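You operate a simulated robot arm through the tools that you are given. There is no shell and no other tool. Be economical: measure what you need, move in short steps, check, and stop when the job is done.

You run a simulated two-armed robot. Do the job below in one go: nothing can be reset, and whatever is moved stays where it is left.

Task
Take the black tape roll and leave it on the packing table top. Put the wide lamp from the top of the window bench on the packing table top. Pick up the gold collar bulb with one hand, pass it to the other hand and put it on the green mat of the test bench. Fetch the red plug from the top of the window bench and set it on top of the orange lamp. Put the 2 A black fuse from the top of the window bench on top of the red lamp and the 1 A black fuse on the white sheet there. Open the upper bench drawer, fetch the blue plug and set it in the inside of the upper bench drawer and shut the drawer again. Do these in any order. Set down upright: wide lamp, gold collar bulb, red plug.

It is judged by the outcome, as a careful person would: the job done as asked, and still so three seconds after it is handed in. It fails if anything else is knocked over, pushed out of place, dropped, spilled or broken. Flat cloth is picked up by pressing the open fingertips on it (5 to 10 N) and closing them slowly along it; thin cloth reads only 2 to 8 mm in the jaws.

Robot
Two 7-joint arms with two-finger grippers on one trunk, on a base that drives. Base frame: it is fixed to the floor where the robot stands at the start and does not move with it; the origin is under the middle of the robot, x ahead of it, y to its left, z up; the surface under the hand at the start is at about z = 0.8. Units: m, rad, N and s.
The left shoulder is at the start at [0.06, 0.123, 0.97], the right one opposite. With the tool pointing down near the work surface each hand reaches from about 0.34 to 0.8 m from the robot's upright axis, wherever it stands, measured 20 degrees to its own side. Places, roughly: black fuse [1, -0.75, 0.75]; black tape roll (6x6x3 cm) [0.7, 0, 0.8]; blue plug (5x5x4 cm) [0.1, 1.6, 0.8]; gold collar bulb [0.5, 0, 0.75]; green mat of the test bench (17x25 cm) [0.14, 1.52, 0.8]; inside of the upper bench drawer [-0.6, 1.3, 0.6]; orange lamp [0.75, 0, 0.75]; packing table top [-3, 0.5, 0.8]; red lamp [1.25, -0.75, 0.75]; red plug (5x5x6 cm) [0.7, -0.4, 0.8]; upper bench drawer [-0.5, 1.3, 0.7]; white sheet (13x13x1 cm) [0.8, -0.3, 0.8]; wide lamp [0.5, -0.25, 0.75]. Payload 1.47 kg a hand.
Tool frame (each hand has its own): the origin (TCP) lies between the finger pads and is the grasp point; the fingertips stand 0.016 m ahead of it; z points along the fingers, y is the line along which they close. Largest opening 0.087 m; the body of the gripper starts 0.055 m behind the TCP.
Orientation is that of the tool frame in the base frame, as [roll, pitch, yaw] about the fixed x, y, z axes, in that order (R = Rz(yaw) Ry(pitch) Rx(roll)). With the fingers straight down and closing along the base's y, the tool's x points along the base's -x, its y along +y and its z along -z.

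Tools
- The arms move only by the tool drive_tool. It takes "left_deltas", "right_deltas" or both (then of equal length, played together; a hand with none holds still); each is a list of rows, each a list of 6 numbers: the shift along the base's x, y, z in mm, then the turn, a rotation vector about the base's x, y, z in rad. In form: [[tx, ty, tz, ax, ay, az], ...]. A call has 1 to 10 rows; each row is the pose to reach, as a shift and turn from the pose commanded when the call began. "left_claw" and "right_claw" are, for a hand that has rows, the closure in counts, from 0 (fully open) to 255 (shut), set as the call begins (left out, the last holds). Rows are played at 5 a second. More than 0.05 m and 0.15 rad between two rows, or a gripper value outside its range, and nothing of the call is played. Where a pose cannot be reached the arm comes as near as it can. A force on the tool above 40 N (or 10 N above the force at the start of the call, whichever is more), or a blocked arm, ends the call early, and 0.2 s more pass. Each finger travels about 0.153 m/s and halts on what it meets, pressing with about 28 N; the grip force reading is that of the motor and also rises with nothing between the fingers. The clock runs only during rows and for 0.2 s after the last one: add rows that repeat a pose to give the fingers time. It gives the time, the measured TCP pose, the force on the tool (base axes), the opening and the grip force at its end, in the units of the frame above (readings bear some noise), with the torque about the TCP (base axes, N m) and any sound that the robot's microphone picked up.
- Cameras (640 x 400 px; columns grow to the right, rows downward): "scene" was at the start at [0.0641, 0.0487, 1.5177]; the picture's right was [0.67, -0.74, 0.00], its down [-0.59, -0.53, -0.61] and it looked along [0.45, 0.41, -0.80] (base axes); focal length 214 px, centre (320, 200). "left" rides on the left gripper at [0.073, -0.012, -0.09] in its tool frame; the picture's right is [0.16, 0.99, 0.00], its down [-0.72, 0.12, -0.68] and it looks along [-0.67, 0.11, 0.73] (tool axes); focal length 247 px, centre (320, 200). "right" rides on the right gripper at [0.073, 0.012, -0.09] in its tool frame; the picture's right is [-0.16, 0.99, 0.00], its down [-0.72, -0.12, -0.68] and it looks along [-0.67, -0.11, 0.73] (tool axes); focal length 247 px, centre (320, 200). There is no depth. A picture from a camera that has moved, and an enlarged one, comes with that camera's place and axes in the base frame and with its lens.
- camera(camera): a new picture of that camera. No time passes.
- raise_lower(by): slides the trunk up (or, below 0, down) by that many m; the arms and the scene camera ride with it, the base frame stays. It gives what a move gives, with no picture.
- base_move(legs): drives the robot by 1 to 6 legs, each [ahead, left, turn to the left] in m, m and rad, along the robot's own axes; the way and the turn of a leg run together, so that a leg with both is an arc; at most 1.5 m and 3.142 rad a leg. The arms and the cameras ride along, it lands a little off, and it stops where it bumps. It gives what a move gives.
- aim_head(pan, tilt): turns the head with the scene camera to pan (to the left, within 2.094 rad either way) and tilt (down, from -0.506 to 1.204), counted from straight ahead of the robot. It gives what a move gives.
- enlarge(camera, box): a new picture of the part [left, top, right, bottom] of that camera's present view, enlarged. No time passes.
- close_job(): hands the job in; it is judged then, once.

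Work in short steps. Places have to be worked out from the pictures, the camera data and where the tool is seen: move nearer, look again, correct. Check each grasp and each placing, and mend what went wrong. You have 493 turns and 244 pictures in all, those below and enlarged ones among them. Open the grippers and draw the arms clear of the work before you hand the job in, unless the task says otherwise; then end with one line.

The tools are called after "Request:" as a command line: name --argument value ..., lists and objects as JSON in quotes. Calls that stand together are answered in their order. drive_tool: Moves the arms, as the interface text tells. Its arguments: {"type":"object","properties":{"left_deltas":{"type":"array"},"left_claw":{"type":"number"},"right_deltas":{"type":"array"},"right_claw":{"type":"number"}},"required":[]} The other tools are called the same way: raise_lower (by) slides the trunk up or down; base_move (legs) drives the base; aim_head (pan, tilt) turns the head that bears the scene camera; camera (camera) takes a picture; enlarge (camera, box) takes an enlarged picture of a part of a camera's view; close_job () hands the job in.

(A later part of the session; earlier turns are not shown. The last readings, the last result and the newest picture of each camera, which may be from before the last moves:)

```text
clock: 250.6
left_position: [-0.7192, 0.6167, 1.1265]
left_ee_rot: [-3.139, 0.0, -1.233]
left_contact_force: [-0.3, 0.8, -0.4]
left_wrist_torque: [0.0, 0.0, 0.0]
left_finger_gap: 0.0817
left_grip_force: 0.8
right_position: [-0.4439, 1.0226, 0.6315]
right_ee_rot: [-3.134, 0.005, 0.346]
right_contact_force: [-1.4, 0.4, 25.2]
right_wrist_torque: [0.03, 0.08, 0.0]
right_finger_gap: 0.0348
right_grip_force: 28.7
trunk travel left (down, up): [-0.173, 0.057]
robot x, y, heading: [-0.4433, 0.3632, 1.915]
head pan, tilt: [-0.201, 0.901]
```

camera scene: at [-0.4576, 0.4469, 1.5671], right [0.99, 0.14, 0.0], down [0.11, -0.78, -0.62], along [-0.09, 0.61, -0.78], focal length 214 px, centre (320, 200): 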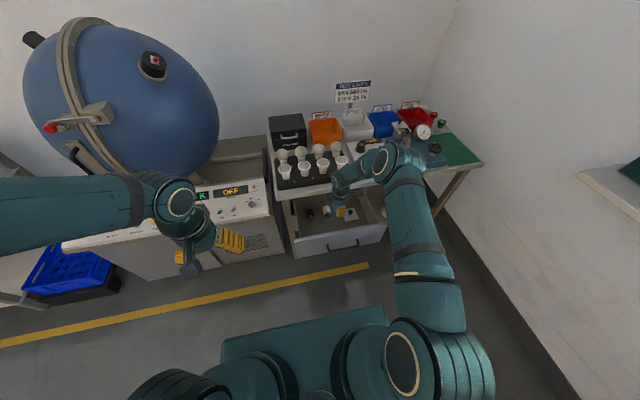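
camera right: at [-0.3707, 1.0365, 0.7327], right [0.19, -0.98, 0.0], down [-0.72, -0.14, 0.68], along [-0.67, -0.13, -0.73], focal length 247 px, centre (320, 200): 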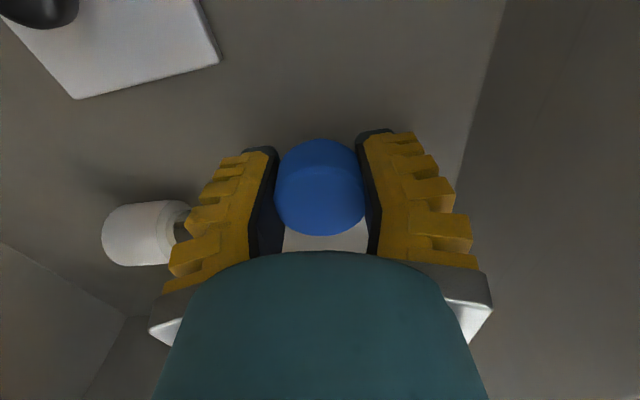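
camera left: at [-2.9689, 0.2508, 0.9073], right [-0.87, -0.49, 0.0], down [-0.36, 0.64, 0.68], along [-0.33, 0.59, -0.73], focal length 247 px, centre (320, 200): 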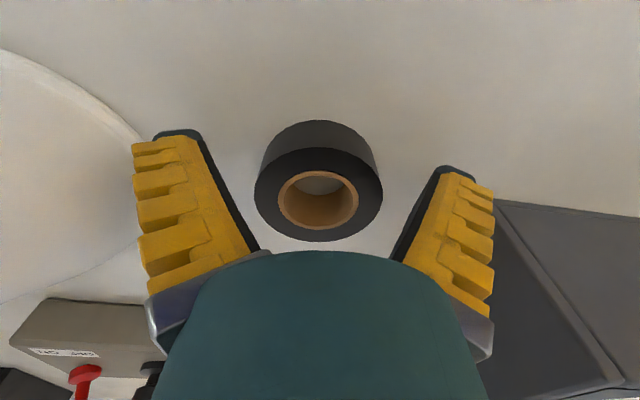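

Contact at TCP z≈0.631. I'll ease up 3 mm and open.

Request:
drive_tool --right_deltas '[[0, 0, 3, 0, 0, 0], [0, 0, 4, 0, 0, 0]]'

Request:
drive_tool --right_deltas '[[0, 0, 0, 0, 0, 0], [0, 0, 0, 0, 0, 0], [0, 0, 0, 0, 0, 0]]' --right_claw 85

Request:
camera --camera "right"

```text
clock: 251.2
left_position: [-0.7193, 0.6179, 1.1268]
left_ee_rot: [-3.14, -0.002, -1.232]
left_contact_force: [0.5, -0.5, -0.5]
left_wrist_torque: [0.0, -0.01, 0.01]
left_finger_gap: 0.0818
left_grip_force: 0.9
right_position: [-0.4423, 1.0197, 0.6313]
right_ee_rot: [3.141, 0.002, 0.346]
right_contact_force: [3.3, 1.4, 4.3]
right_wrist_torque: [0.06, -0.05, -0.02]
right_finger_gap: 0.0347
right_grip_force: 28.0
trunk travel left (down, up): [-0.173, 0.057]
robot x, y, heading: [-0.4446, 0.3665, 1.911]
head pan, tilt: [-0.201, 0.901]
```

```text
clock: 252.0
left_position: [-0.7192, 0.6178, 1.1281]
left_ee_rot: [-3.14, -0.002, -1.233]
left_contact_force: [-0.8, -0.1, -0.4]
left_wrist_torque: [-0.03, 0.01, -0.02]
left_finger_gap: 0.082
left_grip_force: 1.3
right_position: [-0.4439, 1.0213, 0.6324]
right_ee_rot: [3.14, 0.004, 0.348]
right_contact_force: [-0.3, 0.4, -0.9]
right_wrist_torque: [0.0, -0.01, -0.01]
right_finger_gap: 0.0629
right_grip_force: 3.5
trunk travel left (down, up): [-0.173, 0.057]
robot x, y, heading: [-0.4432, 0.3616, 1.907]
head pan, tilt: [-0.201, 0.901]
```

```text
112 pictures are left
camera right: at [-0.3716, 1.0356, 0.7211], right [0.19, -0.98, 0.0], down [-0.72, -0.14, 0.68], along [-0.67, -0.13, -0.73], focal length 247 px, centre (320, 200)
```

right: 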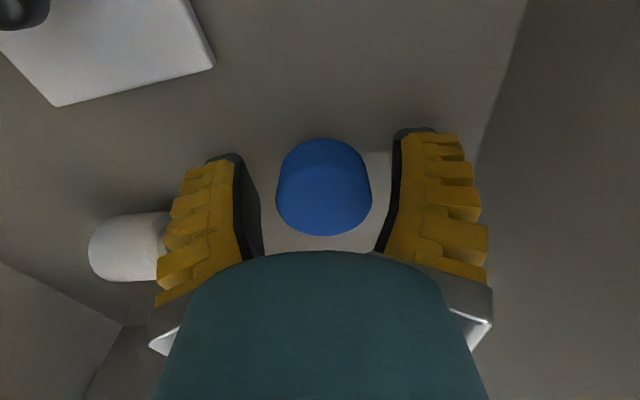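

The plug stands free in the drawer. I'll lift out straight up and check.

Request:
drive_tool --right_deltas '[[0, 0, 40, 0, 0, 0], [0, 0, 85, 0, 0, 0], [0, 0, 130, 0, 0, 0], [0, 0, 175, 0, 0, 0], [0, 0, 220, 0, 0, 0], [0, 0, 265, 0, 0, 0], [0, 0, 310, 0, 0, 0], [0, 0, 355, 0, 0, 0], [0, 0, 400, 0, 0, 0], [0, 0, 440, 0, 0, 0]]'

Request:
camera --camera "right"

Request:
enlarge --camera "scene" --box '[270, 180, 410, 270]'

```text
clock: 254.2
left_position: [-0.7203, 0.6176, 1.1265]
left_ee_rot: [-3.14, 0.001, -1.232]
left_contact_force: [-0.7, -0.3, -0.2]
left_wrist_torque: [-0.01, -0.01, -0.03]
left_finger_gap: 0.0819
left_grip_force: 1.7
right_position: [-0.4471, 1.0193, 1.0734]
right_ee_rot: [3.141, 0.004, 0.35]
right_contact_force: [-0.6, -0.5, -0.7]
right_wrist_torque: [0.04, -0.02, 0.01]
right_finger_gap: 0.0626
right_grip_force: 3.4
trunk travel left (down, up): [-0.173, 0.057]
robot x, y, heading: [-0.4396, 0.3626, 1.914]
head pan, tilt: [-0.201, 0.901]
```

```text
111 pictures are left
camera right: at [-0.3744, 1.0344, 1.1622], right [0.19, -0.98, 0.0], down [-0.72, -0.14, 0.68], along [-0.67, -0.13, -0.73], focal length 247 px, centre (320, 200)
```

right: 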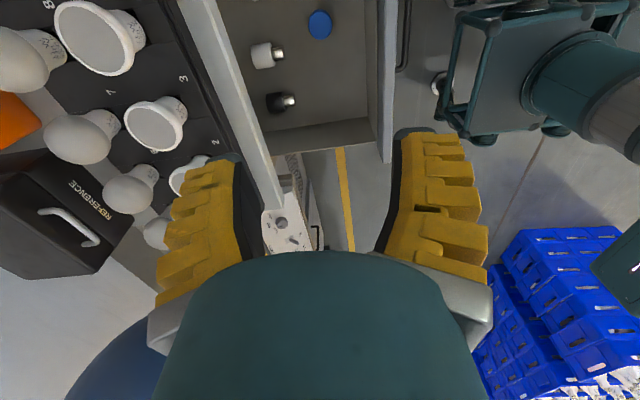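

```text
4.44 times, centred on (340, 225) of scene
camera zoom: at [-0.4575, 0.4458, 1.5672], right [0.99, 0.14, 0.0], down [0.11, -0.78, -0.62], along [-0.09, 0.62, -0.78], focal length 953 px, centre (231, 89)
```

zoom: 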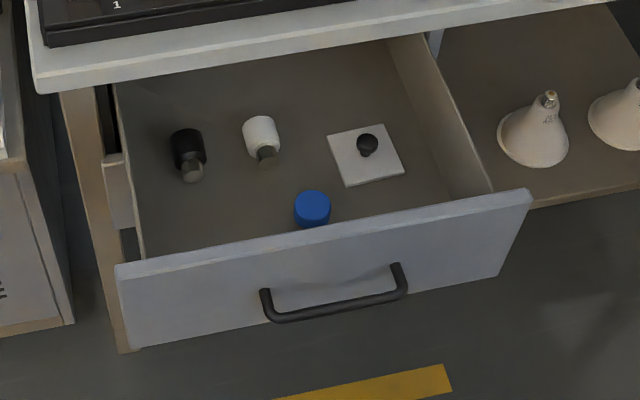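

The blue plug is in the drawer. To close it I'll push the front panel with closed, tilted fingers by driving forward. First I'll back off and turn the hand back.

Request:
base_move --legs '[[-0.22, 0, 0]]'

Request:
drive_tool --right_deltas '[[0, 0, 0, 0, 0, -0.145], [0, 0, 0, 0, 0, -0.29], [0, 0, 0, 0, 0, -0.435], [0, 0, 0, 0, 0, -0.58], [0, 0, 0, 0, 0, -0.725], [0, 0, 0, 0, 0, -0.87], [0, 0, 0, 0, 0, -1.015], [0, 0, 0, 0, 0, -1.16], [0, 0, 0, 0, 0, -1.305], [0, 0, 0, 0, 0, -1.45]]' --right_claw 255

```text
clock: 255.9
left_position: [-0.6456, 0.4076, 1.1257]
left_ee_rot: [-3.139, -0.001, -1.233]
left_contact_force: [-0.3, 0.8, 0.1]
left_wrist_torque: [0.04, 0.0, -0.01]
left_finger_gap: 0.0818
left_grip_force: 1.2
right_position: [-0.3692, 0.8113, 1.0716]
right_ee_rot: [3.141, 0.005, 0.346]
right_contact_force: [0.7, 0.1, 1.3]
right_wrist_torque: [0.01, 0.01, -0.01]
right_finger_gap: 0.0627
right_grip_force: 3.5
trunk travel left (down, up): [-0.173, 0.057]
robot x, y, heading: [-0.3688, 0.1545, 1.91]
head pan, tilt: [-0.201, 0.901]
```

```text
clock: 258.1
left_position: [-0.6463, 0.4093, 1.1267]
left_ee_rot: [-3.14, -0.002, -1.234]
left_contact_force: [-0.4, 0.0, -0.8]
left_wrist_torque: [0.0, 0.01, -0.01]
left_finger_gap: 0.0819
left_grip_force: 1.0
right_position: [-0.3709, 0.8104, 1.0714]
right_ee_rot: [3.141, 0.004, -1.109]
right_contact_force: [-0.3, 0.9, -0.6]
right_wrist_torque: [0.02, 0.05, 0.0]
right_finger_gap: 0.0
right_grip_force: 27.9
trunk travel left (down, up): [-0.173, 0.057]
robot x, y, heading: [-0.3682, 0.1531, 1.907]
head pan, tilt: [-0.201, 0.901]
```

Now I'll tilt the closed fingers forward by about 1 rad and come down in front of the drawer panel, above the handle bar.

Request:
drive_tool --right_deltas '[[-1, 2, -44, 0.118, 0.041, -0.014], [-2, 4, -89, 0.236, 0.083, -0.028], [-3, 6, -133, 0.354, 0.124, -0.043], [-3, 8, -178, 0.472, 0.165, -0.057], [-4, 10, -222, 0.59, 0.206, -0.072], [-5, 12, -266, 0.708, 0.248, -0.086], [-6, 15, -311, 0.826, 0.289, -0.1], [-7, 19, -356, 0.944, 0.33, -0.115], [-7, 19, -356, 0.944, 0.33, -0.115]]'

Request:
enlarge --camera "scene" --box '[270, 130, 430, 250]'

Request:
camera --camera "right"

```text
clock: 260.1
left_position: [-0.6455, 0.4099, 1.1263]
left_ee_rot: [-3.139, -0.003, -1.233]
left_contact_force: [0.1, 0.2, 0.6]
left_wrist_torque: [0.02, -0.02, 0.01]
left_finger_gap: 0.0819
left_grip_force: 1.1
right_position: [-0.379, 0.8319, 0.7176]
right_ee_rot: [-3.037, 1.003, -1.174]
right_contact_force: [0.6, 0.2, 0.1]
right_wrist_torque: [0.0, -0.01, -0.02]
right_finger_gap: 0.0
right_grip_force: 27.6
trunk travel left (down, up): [-0.173, 0.057]
robot x, y, heading: [-0.3679, 0.1559, 1.91]
head pan, tilt: [-0.201, 0.901]
```

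```text
3.33 times, centred on (350, 190) of scene
camera zoom: at [-0.3837, 0.2368, 1.5672], right [0.99, 0.14, 0.0], down [0.11, -0.78, -0.62], along [-0.08, 0.62, -0.78], focal length 715 px, centre (220, 233)
```

zoom: 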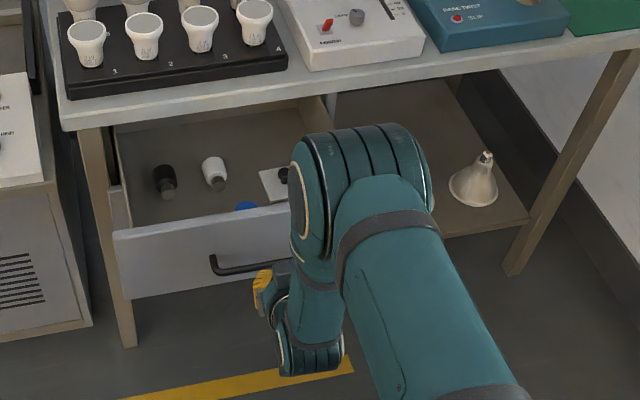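

```text
108 pictures are left
camera right: at [-0.3558, 0.7187, 0.7034], right [-0.97, -0.22, 0.08], down [0.11, -0.16, 0.98], along [-0.21, 0.96, 0.18], focal length 247 px, centre (320, 200)
```

right: 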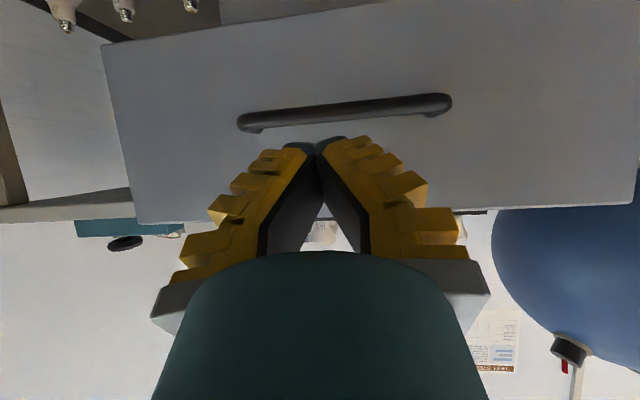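

The closed fingertips point at the panel just above the handle. I'll drive forward 0.20 m to start pushing it shut.

Request:
base_move --legs '[[0.1, 0, 0.01], [0.1, 0, 0]]'

Request:
camera --camera "right"

Request:
camera --camera "scene"

```text
clock: 262.0
left_position: [-0.7135, 0.5958, 1.1256]
left_ee_rot: [-3.139, -0.001, -1.227]
left_contact_force: [0.6, 0.6, 0.8]
left_wrist_torque: [-0.01, -0.04, -0.02]
left_finger_gap: 0.0816
left_grip_force: 1.1
right_position: [-0.453, 1.0187, 0.7173]
right_ee_rot: [-3.037, 0.999, -1.164]
right_contact_force: [0.3, 0.4, -0.4]
right_wrist_torque: [-0.04, 0.05, 0.03]
right_finger_gap: 0.0
right_grip_force: 28.0
trunk travel left (down, up): [-0.173, 0.057]
robot x, y, heading: [-0.4349, 0.3375, 1.916]
head pan, tilt: [-0.201, 0.901]
```

```text
107 pictures are left
camera right: at [-0.4277, 0.9066, 0.7031], right [-0.97, -0.23, 0.08], down [0.11, -0.15, 0.98], along [-0.21, 0.96, 0.18], focal length 247 px, centre (320, 200)
```

right: 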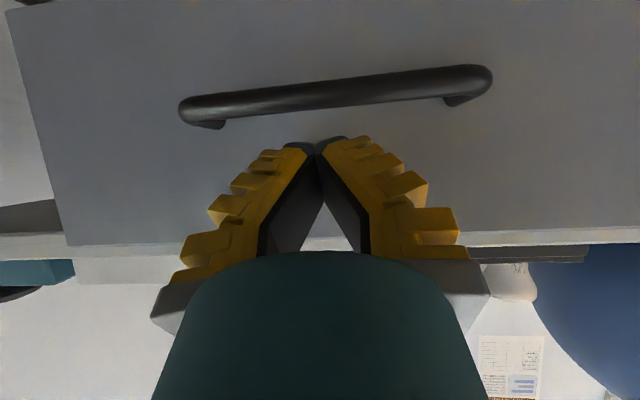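

```text
106 pictures are left
camera scene: at [-0.4518, 0.4255, 1.5671], right [0.99, 0.14, 0.0], down [0.11, -0.78, -0.62], along [-0.09, 0.61, -0.78], focal length 214 px, centre (320, 200)
```

scene: 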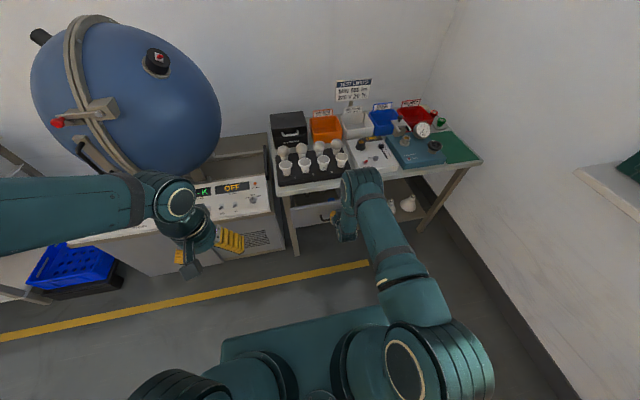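

Pushing works. I'll continue another 0.10 m and check.

Request:
base_move --legs '[[0.1, 0, 0]]'

Request:
camera --camera "right"

Request:
enlarge --camera "scene" --box '[250, 110, 430, 245]'

```text
clock: 263.2
left_position: [-0.747, 0.6879, 1.1264]
left_ee_rot: [-3.14, -0.003, -1.226]
left_contact_force: [-0.1, 1.0, -0.7]
left_wrist_torque: [-0.02, 0.0, -0.04]
left_finger_gap: 0.0818
left_grip_force: 0.6
right_position: [-0.4851, 1.1117, 0.717]
right_ee_rot: [-3.038, 0.998, -1.164]
right_contact_force: [-1.2, 1.1, 0.3]
right_wrist_torque: [0.0, 0.03, -0.02]
right_finger_gap: 0.0
right_grip_force: 28.1
trunk travel left (down, up): [-0.173, 0.057]
robot x, y, heading: [-0.4675, 0.4334, 1.917]
head pan, tilt: [-0.201, 0.901]
```

```text
105 pictures are left
camera right: at [-0.4612, 0.9995, 0.703], right [-0.97, -0.23, 0.08], down [0.11, -0.15, 0.98], along [-0.21, 0.96, 0.18], focal length 247 px, centre (320, 200)
```

right: 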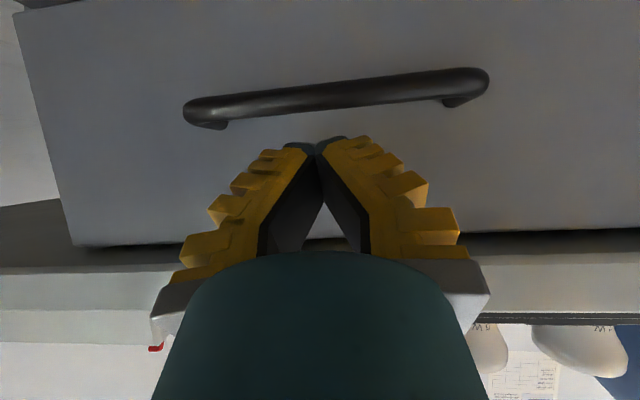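

```text
2.96 times, centred on (340, 178) of scene
camera zoom: at [-0.4853, 0.5185, 1.567], right [0.99, 0.14, 0.0], down [0.11, -0.78, -0.62], along [-0.09, 0.61, -0.78], focal length 636 px, centre (261, 267)
```

zoom: 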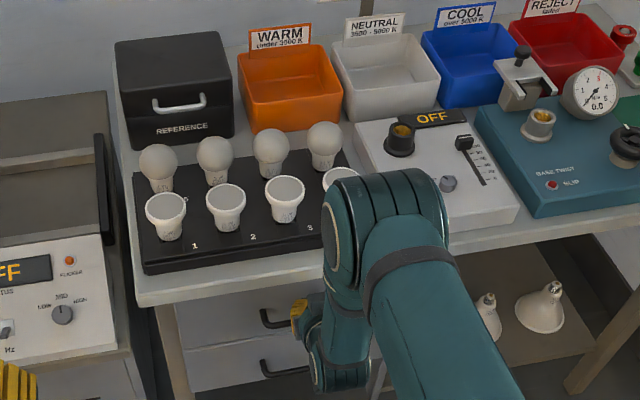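

Nearly closed. I'll push the last few centimetres in small steps.

Request:
base_move --legs '[[0.025, 0, 0]]'

Request:
camera --camera "right"

```text
clock: 264.1
left_position: [-0.7552, 0.7109, 1.1261]
left_ee_rot: [-3.14, 0.0, -1.226]
left_contact_force: [-0.5, -0.4, 0.5]
left_wrist_torque: [0.02, -0.05, -0.03]
left_finger_gap: 0.0816
left_grip_force: 1.3
right_position: [-0.4929, 1.1311, 0.7175]
right_ee_rot: [-3.035, 0.997, -1.165]
right_contact_force: [-0.7, -3.0, 1.1]
right_wrist_torque: [0.0, 0.04, 0.05]
right_finger_gap: 0.0001
right_grip_force: 28.5
trunk travel left (down, up): [-0.173, 0.057]
robot x, y, heading: [-0.4762, 0.4591, 1.911]
head pan, tilt: [-0.201, 0.901]
stopped in leg 1: the force on the tool passed its limit at 56 N (the readings are from after the stop); the commanded pose is now the measured one
```

```text
103 pictures are left
camera right: at [-0.468, 1.0198, 0.7034], right [-0.97, -0.23, 0.08], down [0.11, -0.15, 0.98], along [-0.21, 0.96, 0.18], focal length 247 px, centre (320, 200)
```

right: 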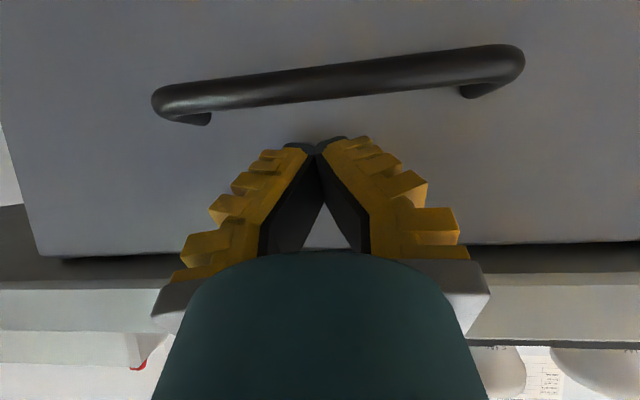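

The push met a firm 56 N stop, so the drawer is at its end. I'll back away and check that it's fully shut.

Request:
base_move --legs '[[-0.25, 0, 0]]'

Request:
camera --camera "right"

Request:
enlarge --camera "scene" --box '[250, 110, 430, 245]'

```text
clock: 265.9
left_position: [-0.6728, 0.4772, 1.1264]
left_ee_rot: [-3.14, -0.001, -1.231]
left_contact_force: [0.3, 1.2, -0.1]
left_wrist_torque: [0.0, 0.04, -0.01]
left_finger_gap: 0.0819
left_grip_force: 0.8
right_position: [-0.4063, 0.8985, 0.7179]
right_ee_rot: [-3.036, 0.999, -1.169]
right_contact_force: [-0.5, 0.0, 0.7]
right_wrist_torque: [-0.03, 0.0, -0.02]
right_finger_gap: 0.0
right_grip_force: 27.6
trunk travel left (down, up): [-0.173, 0.057]
robot x, y, heading: [-0.3952, 0.2198, 1.913]
head pan, tilt: [-0.201, 0.901]
```

```text
102 pictures are left
camera right: at [-0.3826, 0.7869, 0.7038], right [-0.97, -0.23, 0.08], down [0.11, -0.15, 0.98], along [-0.21, 0.96, 0.18], focal length 247 px, centre (320, 200)
```

right: 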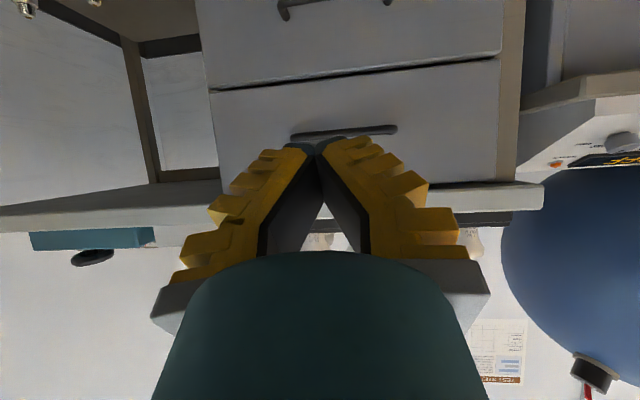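

```text
2.96 times, centred on (340, 178) of scene
camera zoom: at [-0.4087, 0.306, 1.5672], right [0.99, 0.14, 0.0], down [0.11, -0.78, -0.62], along [-0.09, 0.62, -0.78], focal length 636 px, centre (261, 267)
```

zoom: 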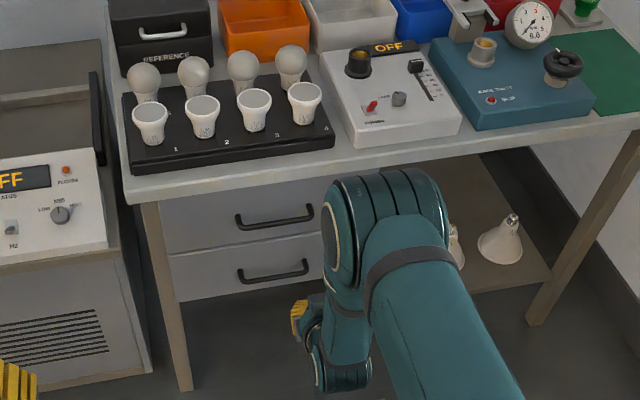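

Both drawers are flush shut. Now I'll restore the right hand to tool-down and raise it, ready to fetch the gold collar bulb.

Request:
drive_tool --right_deltas '[[1, -4, 44, -0.118, -0.041, 0.014], [2, -8, 89, -0.236, -0.083, 0.028], [4, -12, 133, -0.354, -0.124, 0.043], [6, -16, 178, -0.472, -0.165, 0.057], [8, -20, 222, -0.59, -0.206, 0.072], [10, -24, 266, -0.708, -0.248, 0.086], [11, -28, 311, -0.826, -0.289, 0.1], [12, -32, 356, -0.944, -0.33, 0.115], [12, -32, 390, -0.944, -0.33, 0.0]]' --right_claw 0

```text
clock: 267.9
left_position: [-0.6719, 0.4773, 1.1259]
left_ee_rot: [-3.141, 0.001, -1.231]
left_contact_force: [-0.2, -0.4, 0.3]
left_wrist_torque: [0.02, -0.01, -0.02]
left_finger_gap: 0.0818
left_grip_force: 0.9
right_position: [-0.3934, 0.8668, 1.1091]
right_ee_rot: [-3.091, -0.002, -1.201]
right_contact_force: [-0.5, -0.1, 0.7]
right_wrist_torque: [-0.02, -0.01, -0.01]
right_finger_gap: 0.0873
right_grip_force: 0.0
trunk travel left (down, up): [-0.173, 0.057]
robot x, y, heading: [-0.3915, 0.2246, 1.911]
head pan, tilt: [-0.201, 0.901]
```

I'll turn right towards the window bench and move to stand in front of the bulb at about (0.479, -0.021).

Request:
base_move --legs '[[0, 0, -1.554], [0, -0.44, 0], [0.22, 0, 0]]'

Request:
aim_head --pan 0.0 --tilt 0.85

Request:
camera --camera "scene"

Request:
camera --camera "right"

```text
clock: 277.4
left_position: [0.218, 0.1653, 1.1258]
left_ee_rot: [-3.14, -0.003, -2.795]
left_contact_force: [-0.8, 1.0, -0.5]
left_wrist_torque: [0.0, 0.04, 0.0]
left_finger_gap: 0.0815
left_grip_force: 0.9
right_position: [0.6086, -0.1103, 1.1061]
right_ee_rot: [-3.092, -0.001, -2.763]
right_contact_force: [1.6, 0.8, -0.4]
right_wrist_torque: [-0.01, 0.03, 0.0]
right_finger_gap: 0.0871
right_grip_force: 0.0
trunk travel left (down, up): [-0.173, 0.057]
robot x, y, heading: [-0.0351, -0.1186, 0.348]
head pan, tilt: [-0.201, 0.901]
```

```text
clock: 278.1
left_position: [0.2172, 0.1648, 1.1269]
left_ee_rot: [-3.139, -0.001, -2.795]
left_contact_force: [0.0, -0.4, 0.7]
left_wrist_torque: [0.03, 0.02, 0.02]
left_finger_gap: 0.0817
left_grip_force: 0.7
right_position: [0.6088, -0.11, 1.1073]
right_ee_rot: [-3.093, -0.002, -2.763]
right_contact_force: [0.0, 0.0, -0.7]
right_wrist_torque: [0.01, 0.02, -0.02]
right_finger_gap: 0.0868
right_grip_force: 0.0
trunk travel left (down, up): [-0.173, 0.057]
robot x, y, heading: [-0.0312, -0.1165, 0.341]
head pan, tilt: [0.0, 0.85]
```

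```text
100 pictures are left
camera scene: at [0.0474, -0.0855, 1.571], right [0.34, -0.94, 0.0], down [-0.71, -0.26, -0.66], along [0.62, 0.23, -0.75], focal length 214 px, centre (320, 200)
```

scene: 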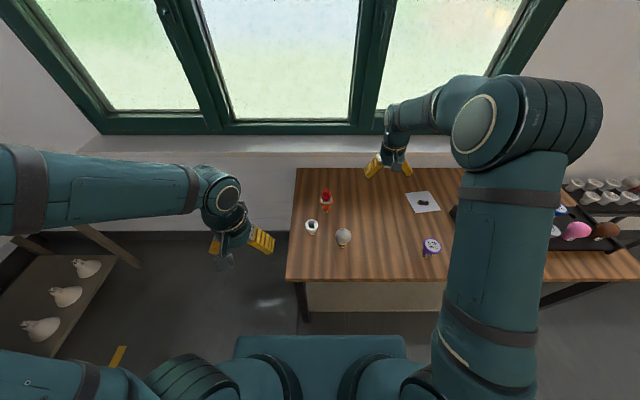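

```text
99 pictures are left
camera right: at [0.5346, -0.1216, 1.1964], right [-0.22, 0.97, -0.05], down [0.7, 0.19, 0.68], along [0.68, 0.12, -0.73], focal length 247 px, centre (320, 200)
```

right: 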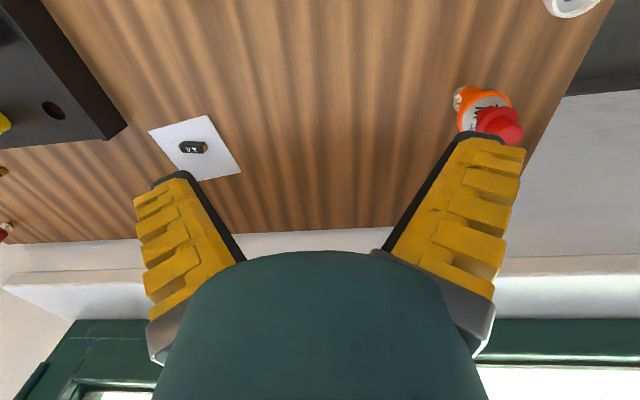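

Everything on the bench is still in place. I'll plan the handover: the left hand takes the bulb by its collar with a tilted tool, then the right hand takes the globe from above. I'll shift the base right and back, and look at the bulb closely.

Request:
base_move --legs '[[-0.1, -0.2, 0.01]]'

Request:
drive_tool --right_deltas '[[-20, -40, 0, 0, 0, 0], [-40, -80, 0, 0, 0, 0], [-60, -120, 0, 0, 0, 0]]'

Request:
enlarge --camera "scene" --box '[230, 130, 390, 250]'

Request:
camera --camera "left"

```text
clock: 280.6
left_position: [0.194, -0.0553, 1.1269]
left_ee_rot: [3.141, 0.0, -2.785]
left_contact_force: [-0.1, -0.2, 0.2]
left_wrist_torque: [0.04, -0.02, -0.02]
left_finger_gap: 0.0817
left_grip_force: 1.2
right_position: [0.5876, -0.3274, 1.1074]
right_ee_rot: [-3.094, 0.0, -2.754]
right_contact_force: [-0.4, -0.2, -0.2]
right_wrist_torque: [0.03, -0.03, 0.02]
right_finger_gap: 0.0869
right_grip_force: 0.1
trunk travel left (down, up): [-0.173, 0.057]
robot x, y, heading: [-0.0545, -0.3359, 0.358]
head pan, tilt: [0.0, 0.85]
```

```text
clock: 281.4
left_position: [0.1935, -0.0566, 1.1275]
left_ee_rot: [3.14, -0.001, -2.784]
left_contact_force: [-0.2, 0.2, -1.0]
left_wrist_torque: [0.01, 0.0, 0.01]
left_finger_gap: 0.082
left_grip_force: 1.1
right_position: [0.5256, -0.4472, 1.1074]
right_ee_rot: [-3.093, 0.001, -2.753]
right_contact_force: [-1.1, -0.4, 0.4]
right_wrist_torque: [0.04, -0.02, 0.01]
right_finger_gap: 0.0871
right_grip_force: 0.2
trunk travel left (down, up): [-0.173, 0.057]
robot x, y, heading: [-0.0518, -0.336, 0.358]
head pan, tilt: [0.0, 0.85]
```

```text
3.33 times, centred on (310, 190) of scene
camera zoom: at [0.025, -0.309, 1.5712], right [0.35, -0.94, 0.0], down [-0.7, -0.26, -0.66], along [0.62, 0.23, -0.75], focal length 715 px, centre (353, 233)
```

zoom: 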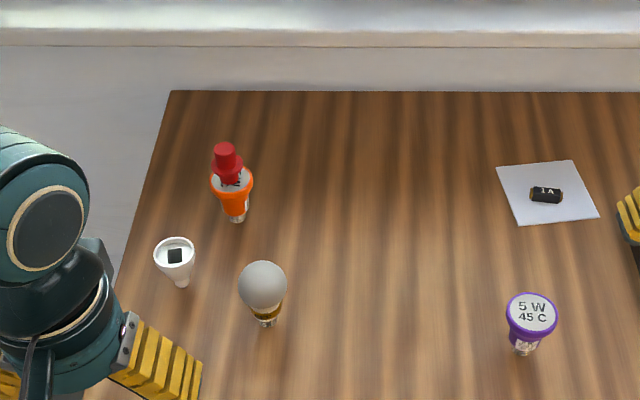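

```text
97 pictures are left
camera left: at [0.1284, -0.0927, 1.2153], right [-0.49, 0.87, 0.0], down [0.64, 0.36, 0.68], along [0.59, 0.33, -0.73], focal length 247 px, centre (320, 200)
```

left: 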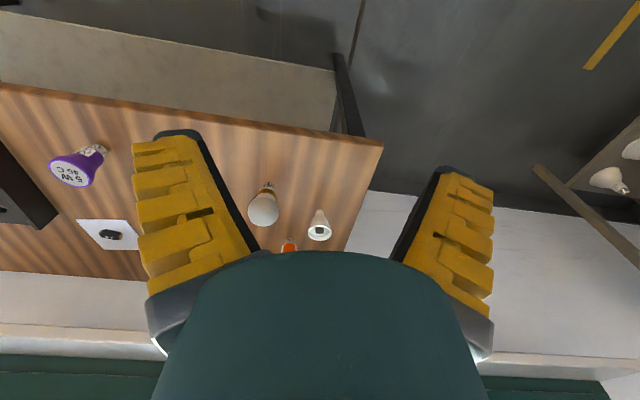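

The bulb stands upright at (0.480, -0.021), with its globe centre at about z=0.877. I'll enlarge it for the collar geometry.

Request:
enlarge --camera "scene" --box '[280, 185, 310, 225]'

Request:
enlarge --camera "left" --box '[240, 170, 300, 230]'

```text
10.00 times, centred on (295, 205) of scene
camera zoom: at [0.025, -0.309, 1.5712], right [0.35, -0.94, 0.0], down [-0.7, -0.26, -0.66], along [0.62, 0.23, -0.75], focal length 2145 px, centre (570, 150)
```

zoom: 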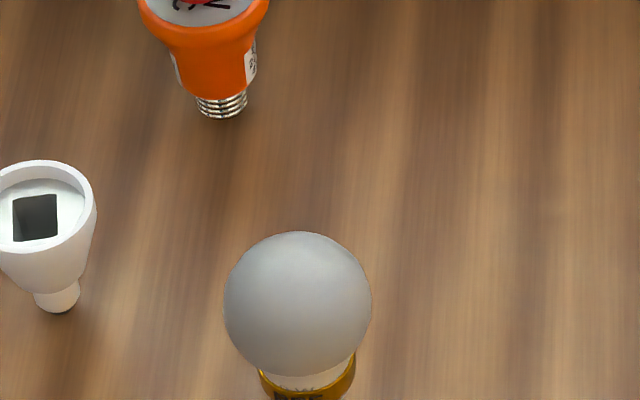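

```text
6.67 times, centred on (270, 200) of left
camera zoom: at [0.1284, -0.0927, 1.2153], right [-0.49, 0.87, 0.0], down [0.64, 0.36, 0.68], along [0.59, 0.33, -0.73], focal length 1646 px, centre (653, 200)
```

zoom: 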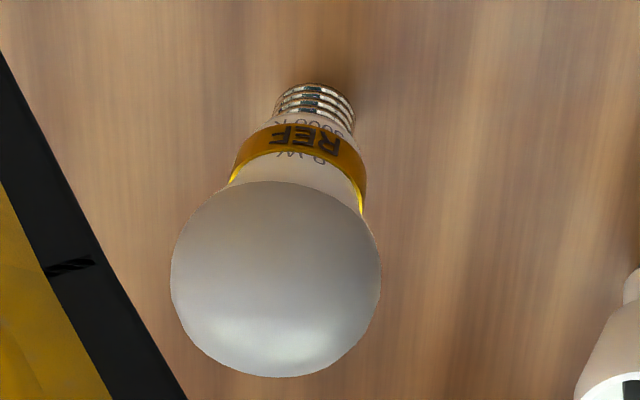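

The bulb has a cap of about 25 mm, a collar near z=0.835 (about 38 mm), and a 60 mm globe. I'll tilt the left hand 0.8 rad forward and position it in front of the bulb, above the bench.

Request:
drive_tool --left_deltas '[[26, -2, -30, 0.047, -0.125, 0], [52, -4, -59, 0.093, -0.25, 0], [78, -6, -88, 0.14, -0.375, 0], [104, -9, -118, 0.187, -0.5, 0], [130, -11, -148, 0.234, -0.624, 0], [156, -13, -177, 0.28, -0.749, 0], [156, -13, -177, 0.28, -0.749, 0]]' --left_claw 0

Request:
camera --camera "left"

```text
clock: 282.9
left_position: [0.3501, -0.0694, 0.9494]
left_ee_rot: [3.14, 0.802, -2.785]
left_contact_force: [0.2, -1.4, 0.3]
left_wrist_torque: [-0.03, -0.03, 0.01]
left_finger_gap: 0.0871
left_grip_force: 0.0
right_position: [0.5263, -0.4461, 1.107]
right_ee_rot: [-3.092, 0.0, -2.755]
right_contact_force: [0.0, -0.3, 0.6]
right_wrist_torque: [0.0, -0.03, -0.02]
right_finger_gap: 0.0872
right_grip_force: 0.1
trunk travel left (down, up): [-0.173, 0.057]
robot x, y, heading: [-0.055, -0.337, 0.354]
head pan, tilt: [0.0, 0.85]
```

```text
94 pictures are left
camera left: at [0.2464, -0.1198, 0.9592], right [-0.45, 0.89, -0.11], down [-0.03, 0.11, 0.99], along [0.89, 0.45, -0.03], focal length 247 px, centre (320, 200)
```

left: 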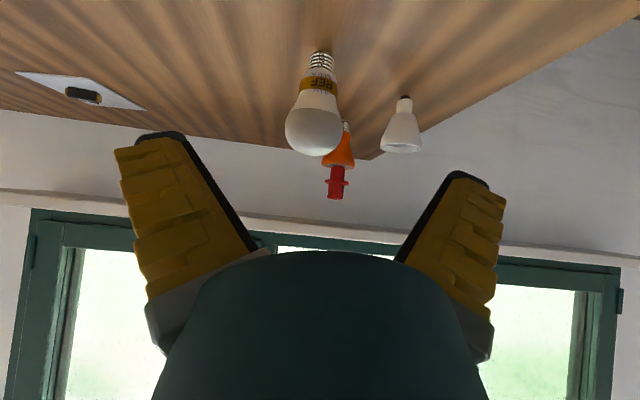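

The bulb is straight ahead of the jaws. I'll lower to z≈0.838 and advance to straddle the collar, stopping 25 mm short to check.

Request:
drive_tool --left_deltas '[[0, 0, -40, 0, 0, 0], [0, 0, -80, 0, 0, 0], [0, 0, -111, 0, 0, 0], [35, 14, -111, 0, 0, 0], [70, 28, -111, 0, 0, 0], [100, 40, -111, 0, 0, 0], [100, 40, -111, 0, 0, 0]]'

Request:
camera --camera "left"

Request:
enlarge --camera "scene" --box '[250, 170, 340, 240]'

```text
clock: 284.6
left_position: [0.4489, -0.0278, 0.8379]
left_ee_rot: [3.141, 0.799, -2.786]
left_contact_force: [-0.7, -0.4, -0.4]
left_wrist_torque: [-0.04, 0.0, -0.04]
left_finger_gap: 0.0868
left_grip_force: 0.0
left hand out of reach, approached as far as the arm can: row 3
right_position: [0.5253, -0.4463, 1.1074]
right_ee_rot: [-3.093, 0.0, -2.755]
right_contact_force: [0.7, -0.1, 0.3]
right_wrist_torque: [0.04, -0.01, -0.02]
right_finger_gap: 0.0871
right_grip_force: 0.1
trunk travel left (down, up): [-0.173, 0.057]
robot x, y, heading: [-0.053, -0.3387, 0.353]
head pan, tilt: [0.0, 0.85]
```

```text
93 pictures are left
camera left: at [0.3441, -0.0793, 0.847], right [-0.45, 0.89, -0.11], down [-0.02, 0.11, 0.99], along [0.89, 0.45, -0.03], focal length 247 px, centre (320, 200)
```

left: 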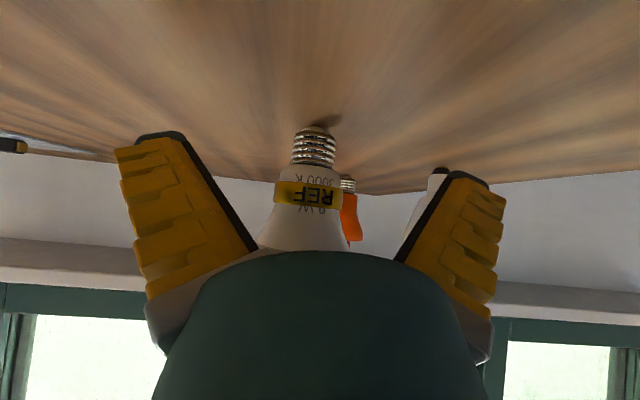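

```text
5.71 times, centred on (295, 205) of scene
camera zoom: at [0.0259, -0.3078, 1.5711], right [0.35, -0.94, 0.0], down [-0.7, -0.26, -0.66], along [0.62, 0.23, -0.75], focal length 1226 px, centre (463, 171)
```

zoom: 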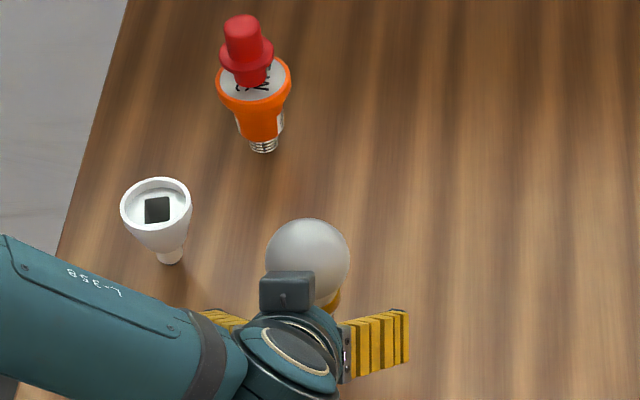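

The collar is about 25 mm ahead and 5 mm to the right. I'll correct and advance, then close.

Request:
drive_tool --left_deltas '[[2, -5, 0, 0, 0, 0], [15, 0, 0, 0, 0, 0], [28, 5, 0, 0, 0, 0], [28, 5, 0, 0, 0, 0]]'

Request:
camera --camera "left"

```text
clock: 285.6
left_position: [0.4788, -0.0236, 0.8379]
left_ee_rot: [3.141, 0.798, -2.785]
left_contact_force: [-0.4, 0.1, -0.1]
left_wrist_torque: [0.0, 0.0, -0.04]
left_finger_gap: 0.0869
left_grip_force: 0.0
right_position: [0.5264, -0.4465, 1.1086]
right_ee_rot: [-3.094, 0.0, -2.754]
right_contact_force: [0.5, 0.0, -0.3]
right_wrist_torque: [0.0, 0.01, 0.04]
right_finger_gap: 0.0871
right_grip_force: 0.0
trunk travel left (down, up): [-0.173, 0.057]
robot x, y, heading: [-0.0562, -0.337, 0.355]
head pan, tilt: [0.0, 0.85]
```

```text
91 pictures are left
camera left: at [0.3736, -0.0737, 0.8477], right [-0.45, 0.89, -0.11], down [-0.02, 0.11, 0.99], along [0.89, 0.45, -0.03], focal length 247 px, centre (320, 200)
```

left: 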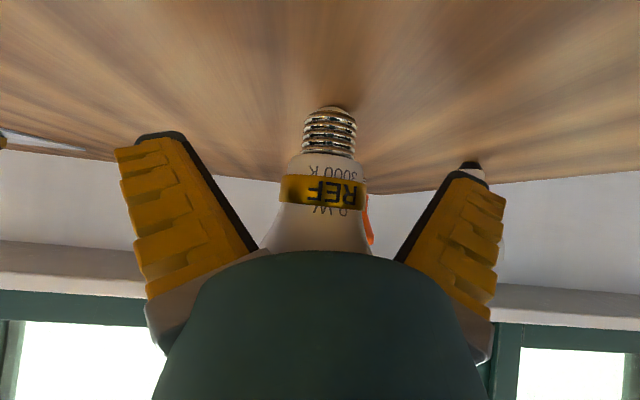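

The collar is centred at the grasp point. I'll close and lift a little.

Request:
drive_tool --left_deltas '[[0, 0, 0, 0, 0, 0], [0, 0, 0, 0, 0, 0], [0, 0, 0, 0, 0, 0], [0, 0, 0, 0, 0, 0]]' --left_claw 255

Request:
drive_tool --left_deltas '[[0, 0, 25, 0, 0, 0], [0, 0, 60, 0, 0, 0], [0, 0, 100, 0, 0, 0]]'

Request:
camera --camera "left"

Request:
enlarge --camera "scene" --box '[250, 150, 350, 230]'

```text
clock: 286.6
left_position: [0.4787, -0.0223, 0.8385]
left_ee_rot: [-3.142, 0.795, -2.784]
left_contact_force: [-0.7, -0.1, -0.3]
left_wrist_torque: [-0.02, -0.03, -0.03]
left_finger_gap: 0.0329
left_grip_force: 28.1
right_position: [0.5278, -0.4461, 1.107]
right_ee_rot: [-3.092, 0.0, -2.754]
right_contact_force: [-0.4, -0.6, -0.5]
right_wrist_torque: [0.02, -0.02, 0.02]
right_finger_gap: 0.0868
right_grip_force: 0.1
trunk travel left (down, up): [-0.173, 0.057]
robot x, y, heading: [-0.0534, -0.3392, 0.354]
head pan, tilt: [0.0, 0.85]
```

```text
clock: 287.4
left_position: [0.4791, -0.0244, 0.9372]
left_ee_rot: [3.141, 0.797, -2.787]
left_contact_force: [-0.6, 0.2, -0.5]
left_wrist_torque: [-0.02, 0.01, 0.03]
left_finger_gap: 0.0331
left_grip_force: 28.2
right_position: [0.5265, -0.4465, 1.1069]
right_ee_rot: [-3.093, -0.003, -2.754]
right_contact_force: [-0.6, -1.3, -0.9]
right_wrist_torque: [0.01, -0.04, -0.01]
right_finger_gap: 0.0872
right_grip_force: 0.0
trunk travel left (down, up): [-0.173, 0.057]
robot x, y, heading: [-0.0532, -0.3356, 0.359]
head pan, tilt: [0.0, 0.85]
```

```text
90 pictures are left
camera left: at [0.3736, -0.0746, 0.9472], right [-0.45, 0.89, -0.11], down [-0.02, 0.11, 0.99], along [0.89, 0.45, -0.03], focal length 247 px, centre (320, 200)
```

left: 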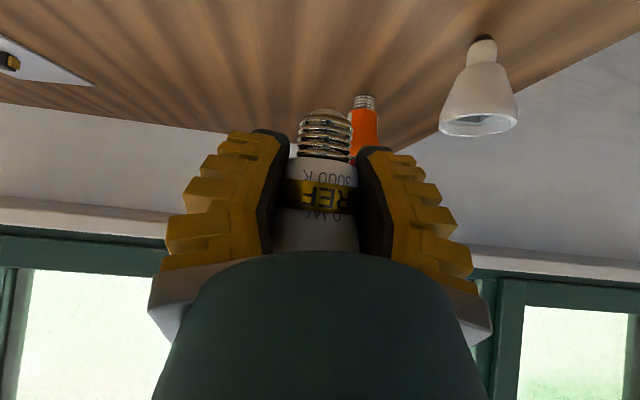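

```text
5.00 times, centred on (300, 190) of scene
camera zoom: at [0.0254, -0.3078, 1.5711], right [0.35, -0.94, 0.0], down [-0.7, -0.26, -0.66], along [0.62, 0.23, -0.75], focal length 1072 px, centre (420, 250)
```

zoom: 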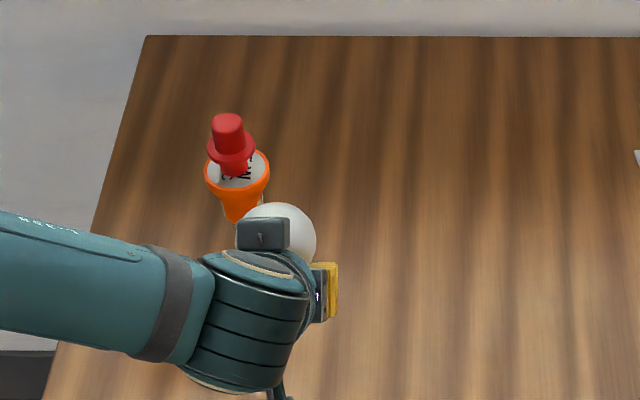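

The bulb is held firmly by the collar. I'll back off from the bench, then turn the left hand so its body is on the left side, leaving room for the right hand to come from above.

Request:
base_move --legs '[[-0.25, 0, 0]]'

Request:
drive_tool --left_deltas '[[-8, -8, 12, 0, 0, -0.145], [-16, -16, 24, 0, 0, -0.29], [-24, -24, 36, 0, 0, -0.435], [-32, -32, 48, 0, 0, -0.58], [-40, -40, 60, 0, 0, -0.725], [-48, -48, 72, 0, 0, -0.87], [-56, -56, 84, 0, 0, -1.015], [-64, -64, 96, 0, 0, -1.16], [-70, -72, 108, 0, 0, -1.305], [-76, -80, 120, 0, 0, -1.45]]'

Request:
camera --camera "scene"

```text
clock: 289.2
left_position: [0.2407, -0.1104, 0.938]
left_ee_rot: [3.14, 0.799, -2.785]
left_contact_force: [0.7, 1.5, -0.4]
left_wrist_torque: [-0.02, 0.01, -0.01]
left_finger_gap: 0.0328
left_grip_force: 27.9
right_position: [0.29, -0.533, 1.1068]
right_ee_rot: [-3.094, 0.0, -2.751]
right_contact_force: [-0.4, -0.5, 0.8]
right_wrist_torque: [0.03, -0.02, 0.04]
right_finger_gap: 0.0872
right_grip_force: 0.0
trunk travel left (down, up): [-0.173, 0.057]
robot x, y, heading: [-0.2902, -0.4263, 0.363]
head pan, tilt: [0.0, 0.85]
```

```text
clock: 291.4
left_position: [0.1653, -0.1909, 1.0581]
left_ee_rot: [3.14, 0.797, 2.05]
left_contact_force: [-0.8, 0.1, -0.6]
left_wrist_torque: [0.03, -0.01, 0.01]
left_finger_gap: 0.0335
left_grip_force: 27.9
right_position: [0.2919, -0.5327, 1.1061]
right_ee_rot: [-3.093, -0.001, -2.751]
right_contact_force: [-0.7, 0.0, -0.5]
right_wrist_torque: [-0.01, -0.01, 0.0]
right_finger_gap: 0.0869
right_grip_force: 0.0
trunk travel left (down, up): [-0.173, 0.057]
robot x, y, heading: [-0.2956, -0.423, 0.359]
head pan, tilt: [0.0, 0.85]
```

```text
88 pictures are left
camera scene: at [-0.21, -0.3963, 1.571], right [0.35, -0.94, 0.0], down [-0.7, -0.27, -0.66], along [0.62, 0.23, -0.75], focal length 214 px, centre (320, 200)
```

scene: 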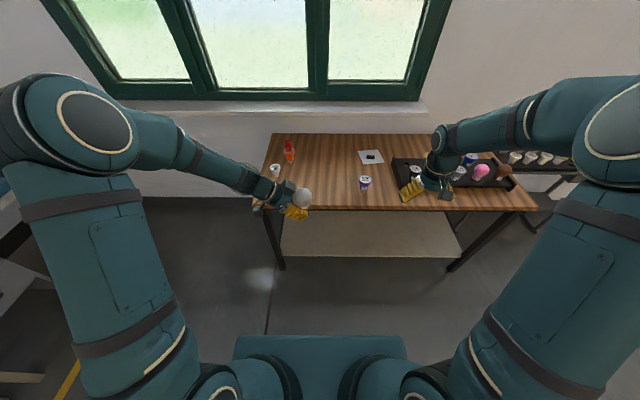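

The bulb is held upright with the left hand's body to the left. Now I'll bring the right hand above the globe, turned so it closes parallel to the left hand with its camera facing away.

Request:
drive_tool --right_deltas '[[0, 0, 45, 0.045, 0.0185, 0], [-5, 10, 90, 0.045, 0.0185, 0], [-10, 40, 110, 0.045, 0.0185, 0], [-20, 85, 115, 0.045, 0.0185, 0]]' --right_claw 0

Request:
drive_tool --right_deltas '[[-5, 12, 0, 0, 0, 0.145], [-12, 24, 0, 0, 0, 0.29], [-20, 36, 0, 0, 0, 0.435], [-28, 48, 0, 0, 0, 0.58], [-36, 60, 0, 0, 0, 0.725], [-44, 72, 0, 0, 0, 0.87], [-52, 84, 0, 0, 0, 1.015], [-60, 96, 0, 0, 0, 1.16], [-68, 108, 0, 0, 0, 1.305], [-75, 120, 0, 0, 0, 1.45]]'

Request:
camera --camera "right"

```text
clock: 292.4
left_position: [0.1642, -0.1901, 1.0568]
left_ee_rot: [-3.14, 0.8, 2.05]
left_contact_force: [0.4, 0.4, 0.0]
left_wrist_torque: [-0.03, 0.0, 0.0]
left_finger_gap: 0.0332
left_grip_force: 27.8
right_position: [0.2686, -0.446, 1.2226]
right_ee_rot: [-3.141, -0.002, -2.749]
right_contact_force: [0.1, 0.7, 1.2]
right_wrist_torque: [-0.03, 0.03, -0.03]
right_finger_gap: 0.0872
right_grip_force: 0.1
trunk travel left (down, up): [-0.173, 0.057]
robot x, y, heading: [-0.2911, -0.4262, 0.363]
head pan, tilt: [0.0, 0.85]
```

```text
clock: 294.6
left_position: [0.165, -0.1904, 1.0583]
left_ee_rot: [-3.142, 0.797, 2.05]
left_contact_force: [0.2, 0.2, -0.7]
left_wrist_torque: [0.0, 0.0, -0.02]
left_finger_gap: 0.0334
left_grip_force: 28.2
right_position: [0.1945, -0.3282, 1.2238]
right_ee_rot: [3.14, -0.001, -1.296]
right_contact_force: [-0.1, -0.3, -0.2]
right_wrist_torque: [0.02, -0.02, -0.01]
right_finger_gap: 0.0869
right_grip_force: 0.0
trunk travel left (down, up): [-0.173, 0.057]
robot x, y, heading: [-0.2942, -0.427, 0.361]
head pan, tilt: [0.0, 0.85]
```

```text
87 pictures are left
camera right: at [0.2025, -0.3993, 1.3115], right [-0.99, -0.11, 0.0], down [-0.08, 0.73, 0.68], along [-0.08, 0.67, -0.73], focal length 247 px, centre (320, 200)
```

right: 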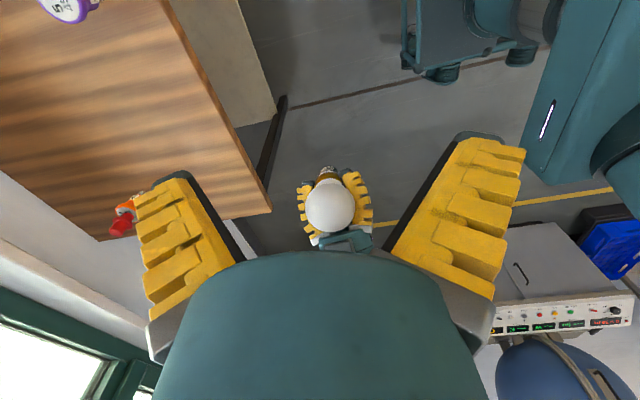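

The globe centre is at (0.166, -0.194, 1.097). I'll finish the turn and move above it.

Request:
drive_tool --right_deltas '[[-8, 41, 0, 0, 0, 0.1], [-16, 82, 0, 0, 0, 0.204], [-23, 123, 0, 0, 0, 0.204], [-23, 123, -40, 0, 0, 0.204], [-23, 123, -40, 0, 0, 0.204]]'

Request:
camera --camera "right"

Request:
enlarge --camera "scene" --box '[230, 120, 390, 240]'

```text
clock: 295.8
left_position: [0.1644, -0.1916, 1.0576]
left_ee_rot: [3.14, 0.799, 2.051]
left_contact_force: [-0.5, 0.1, -0.1]
left_wrist_torque: [0.0, -0.03, 0.0]
left_finger_gap: 0.0334
left_grip_force: 28.2
right_position: [0.1713, -0.2048, 1.1814]
right_ee_rot: [3.141, -0.002, -1.096]
right_contact_force: [-0.5, 0.4, 0.7]
right_wrist_torque: [0.01, 0.03, -0.01]
right_finger_gap: 0.0872
right_grip_force: 0.0
trunk travel left (down, up): [-0.173, 0.057]
robot x, y, heading: [-0.292, -0.4264, 0.361]
head pan, tilt: [0.0, 0.85]
```

```text
86 pictures are left
camera right: at [0.1937, -0.2736, 1.2719], right [-0.95, -0.31, 0.0], down [-0.23, 0.7, 0.68], along [-0.21, 0.65, -0.73], focal length 247 px, centre (320, 200)
```

right: 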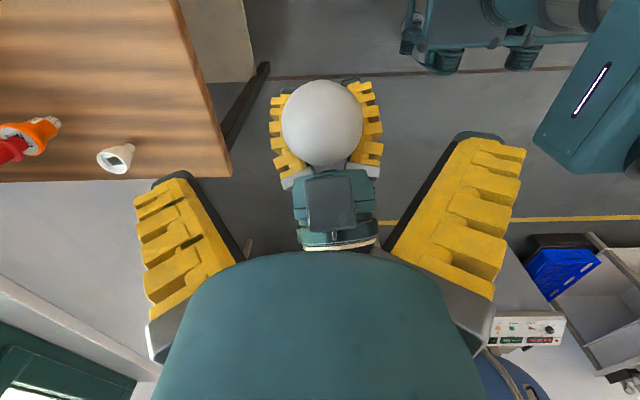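

```text
3.33 times, centred on (310, 180) of scene
camera zoom: at [-0.2108, -0.3956, 1.5711], right [0.35, -0.94, 0.0], down [-0.7, -0.27, -0.66], along [0.62, 0.23, -0.75], focal length 715 px, centre (353, 267)
```

zoom: 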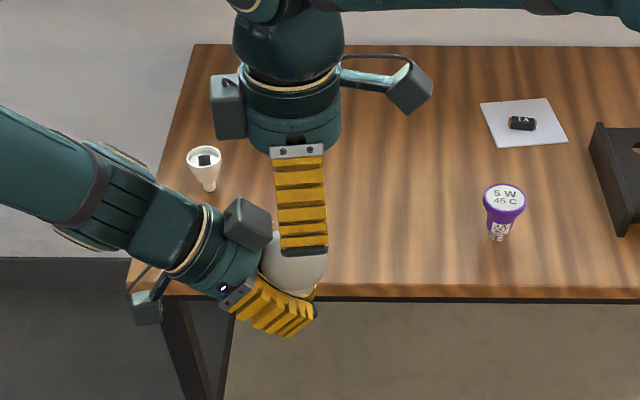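

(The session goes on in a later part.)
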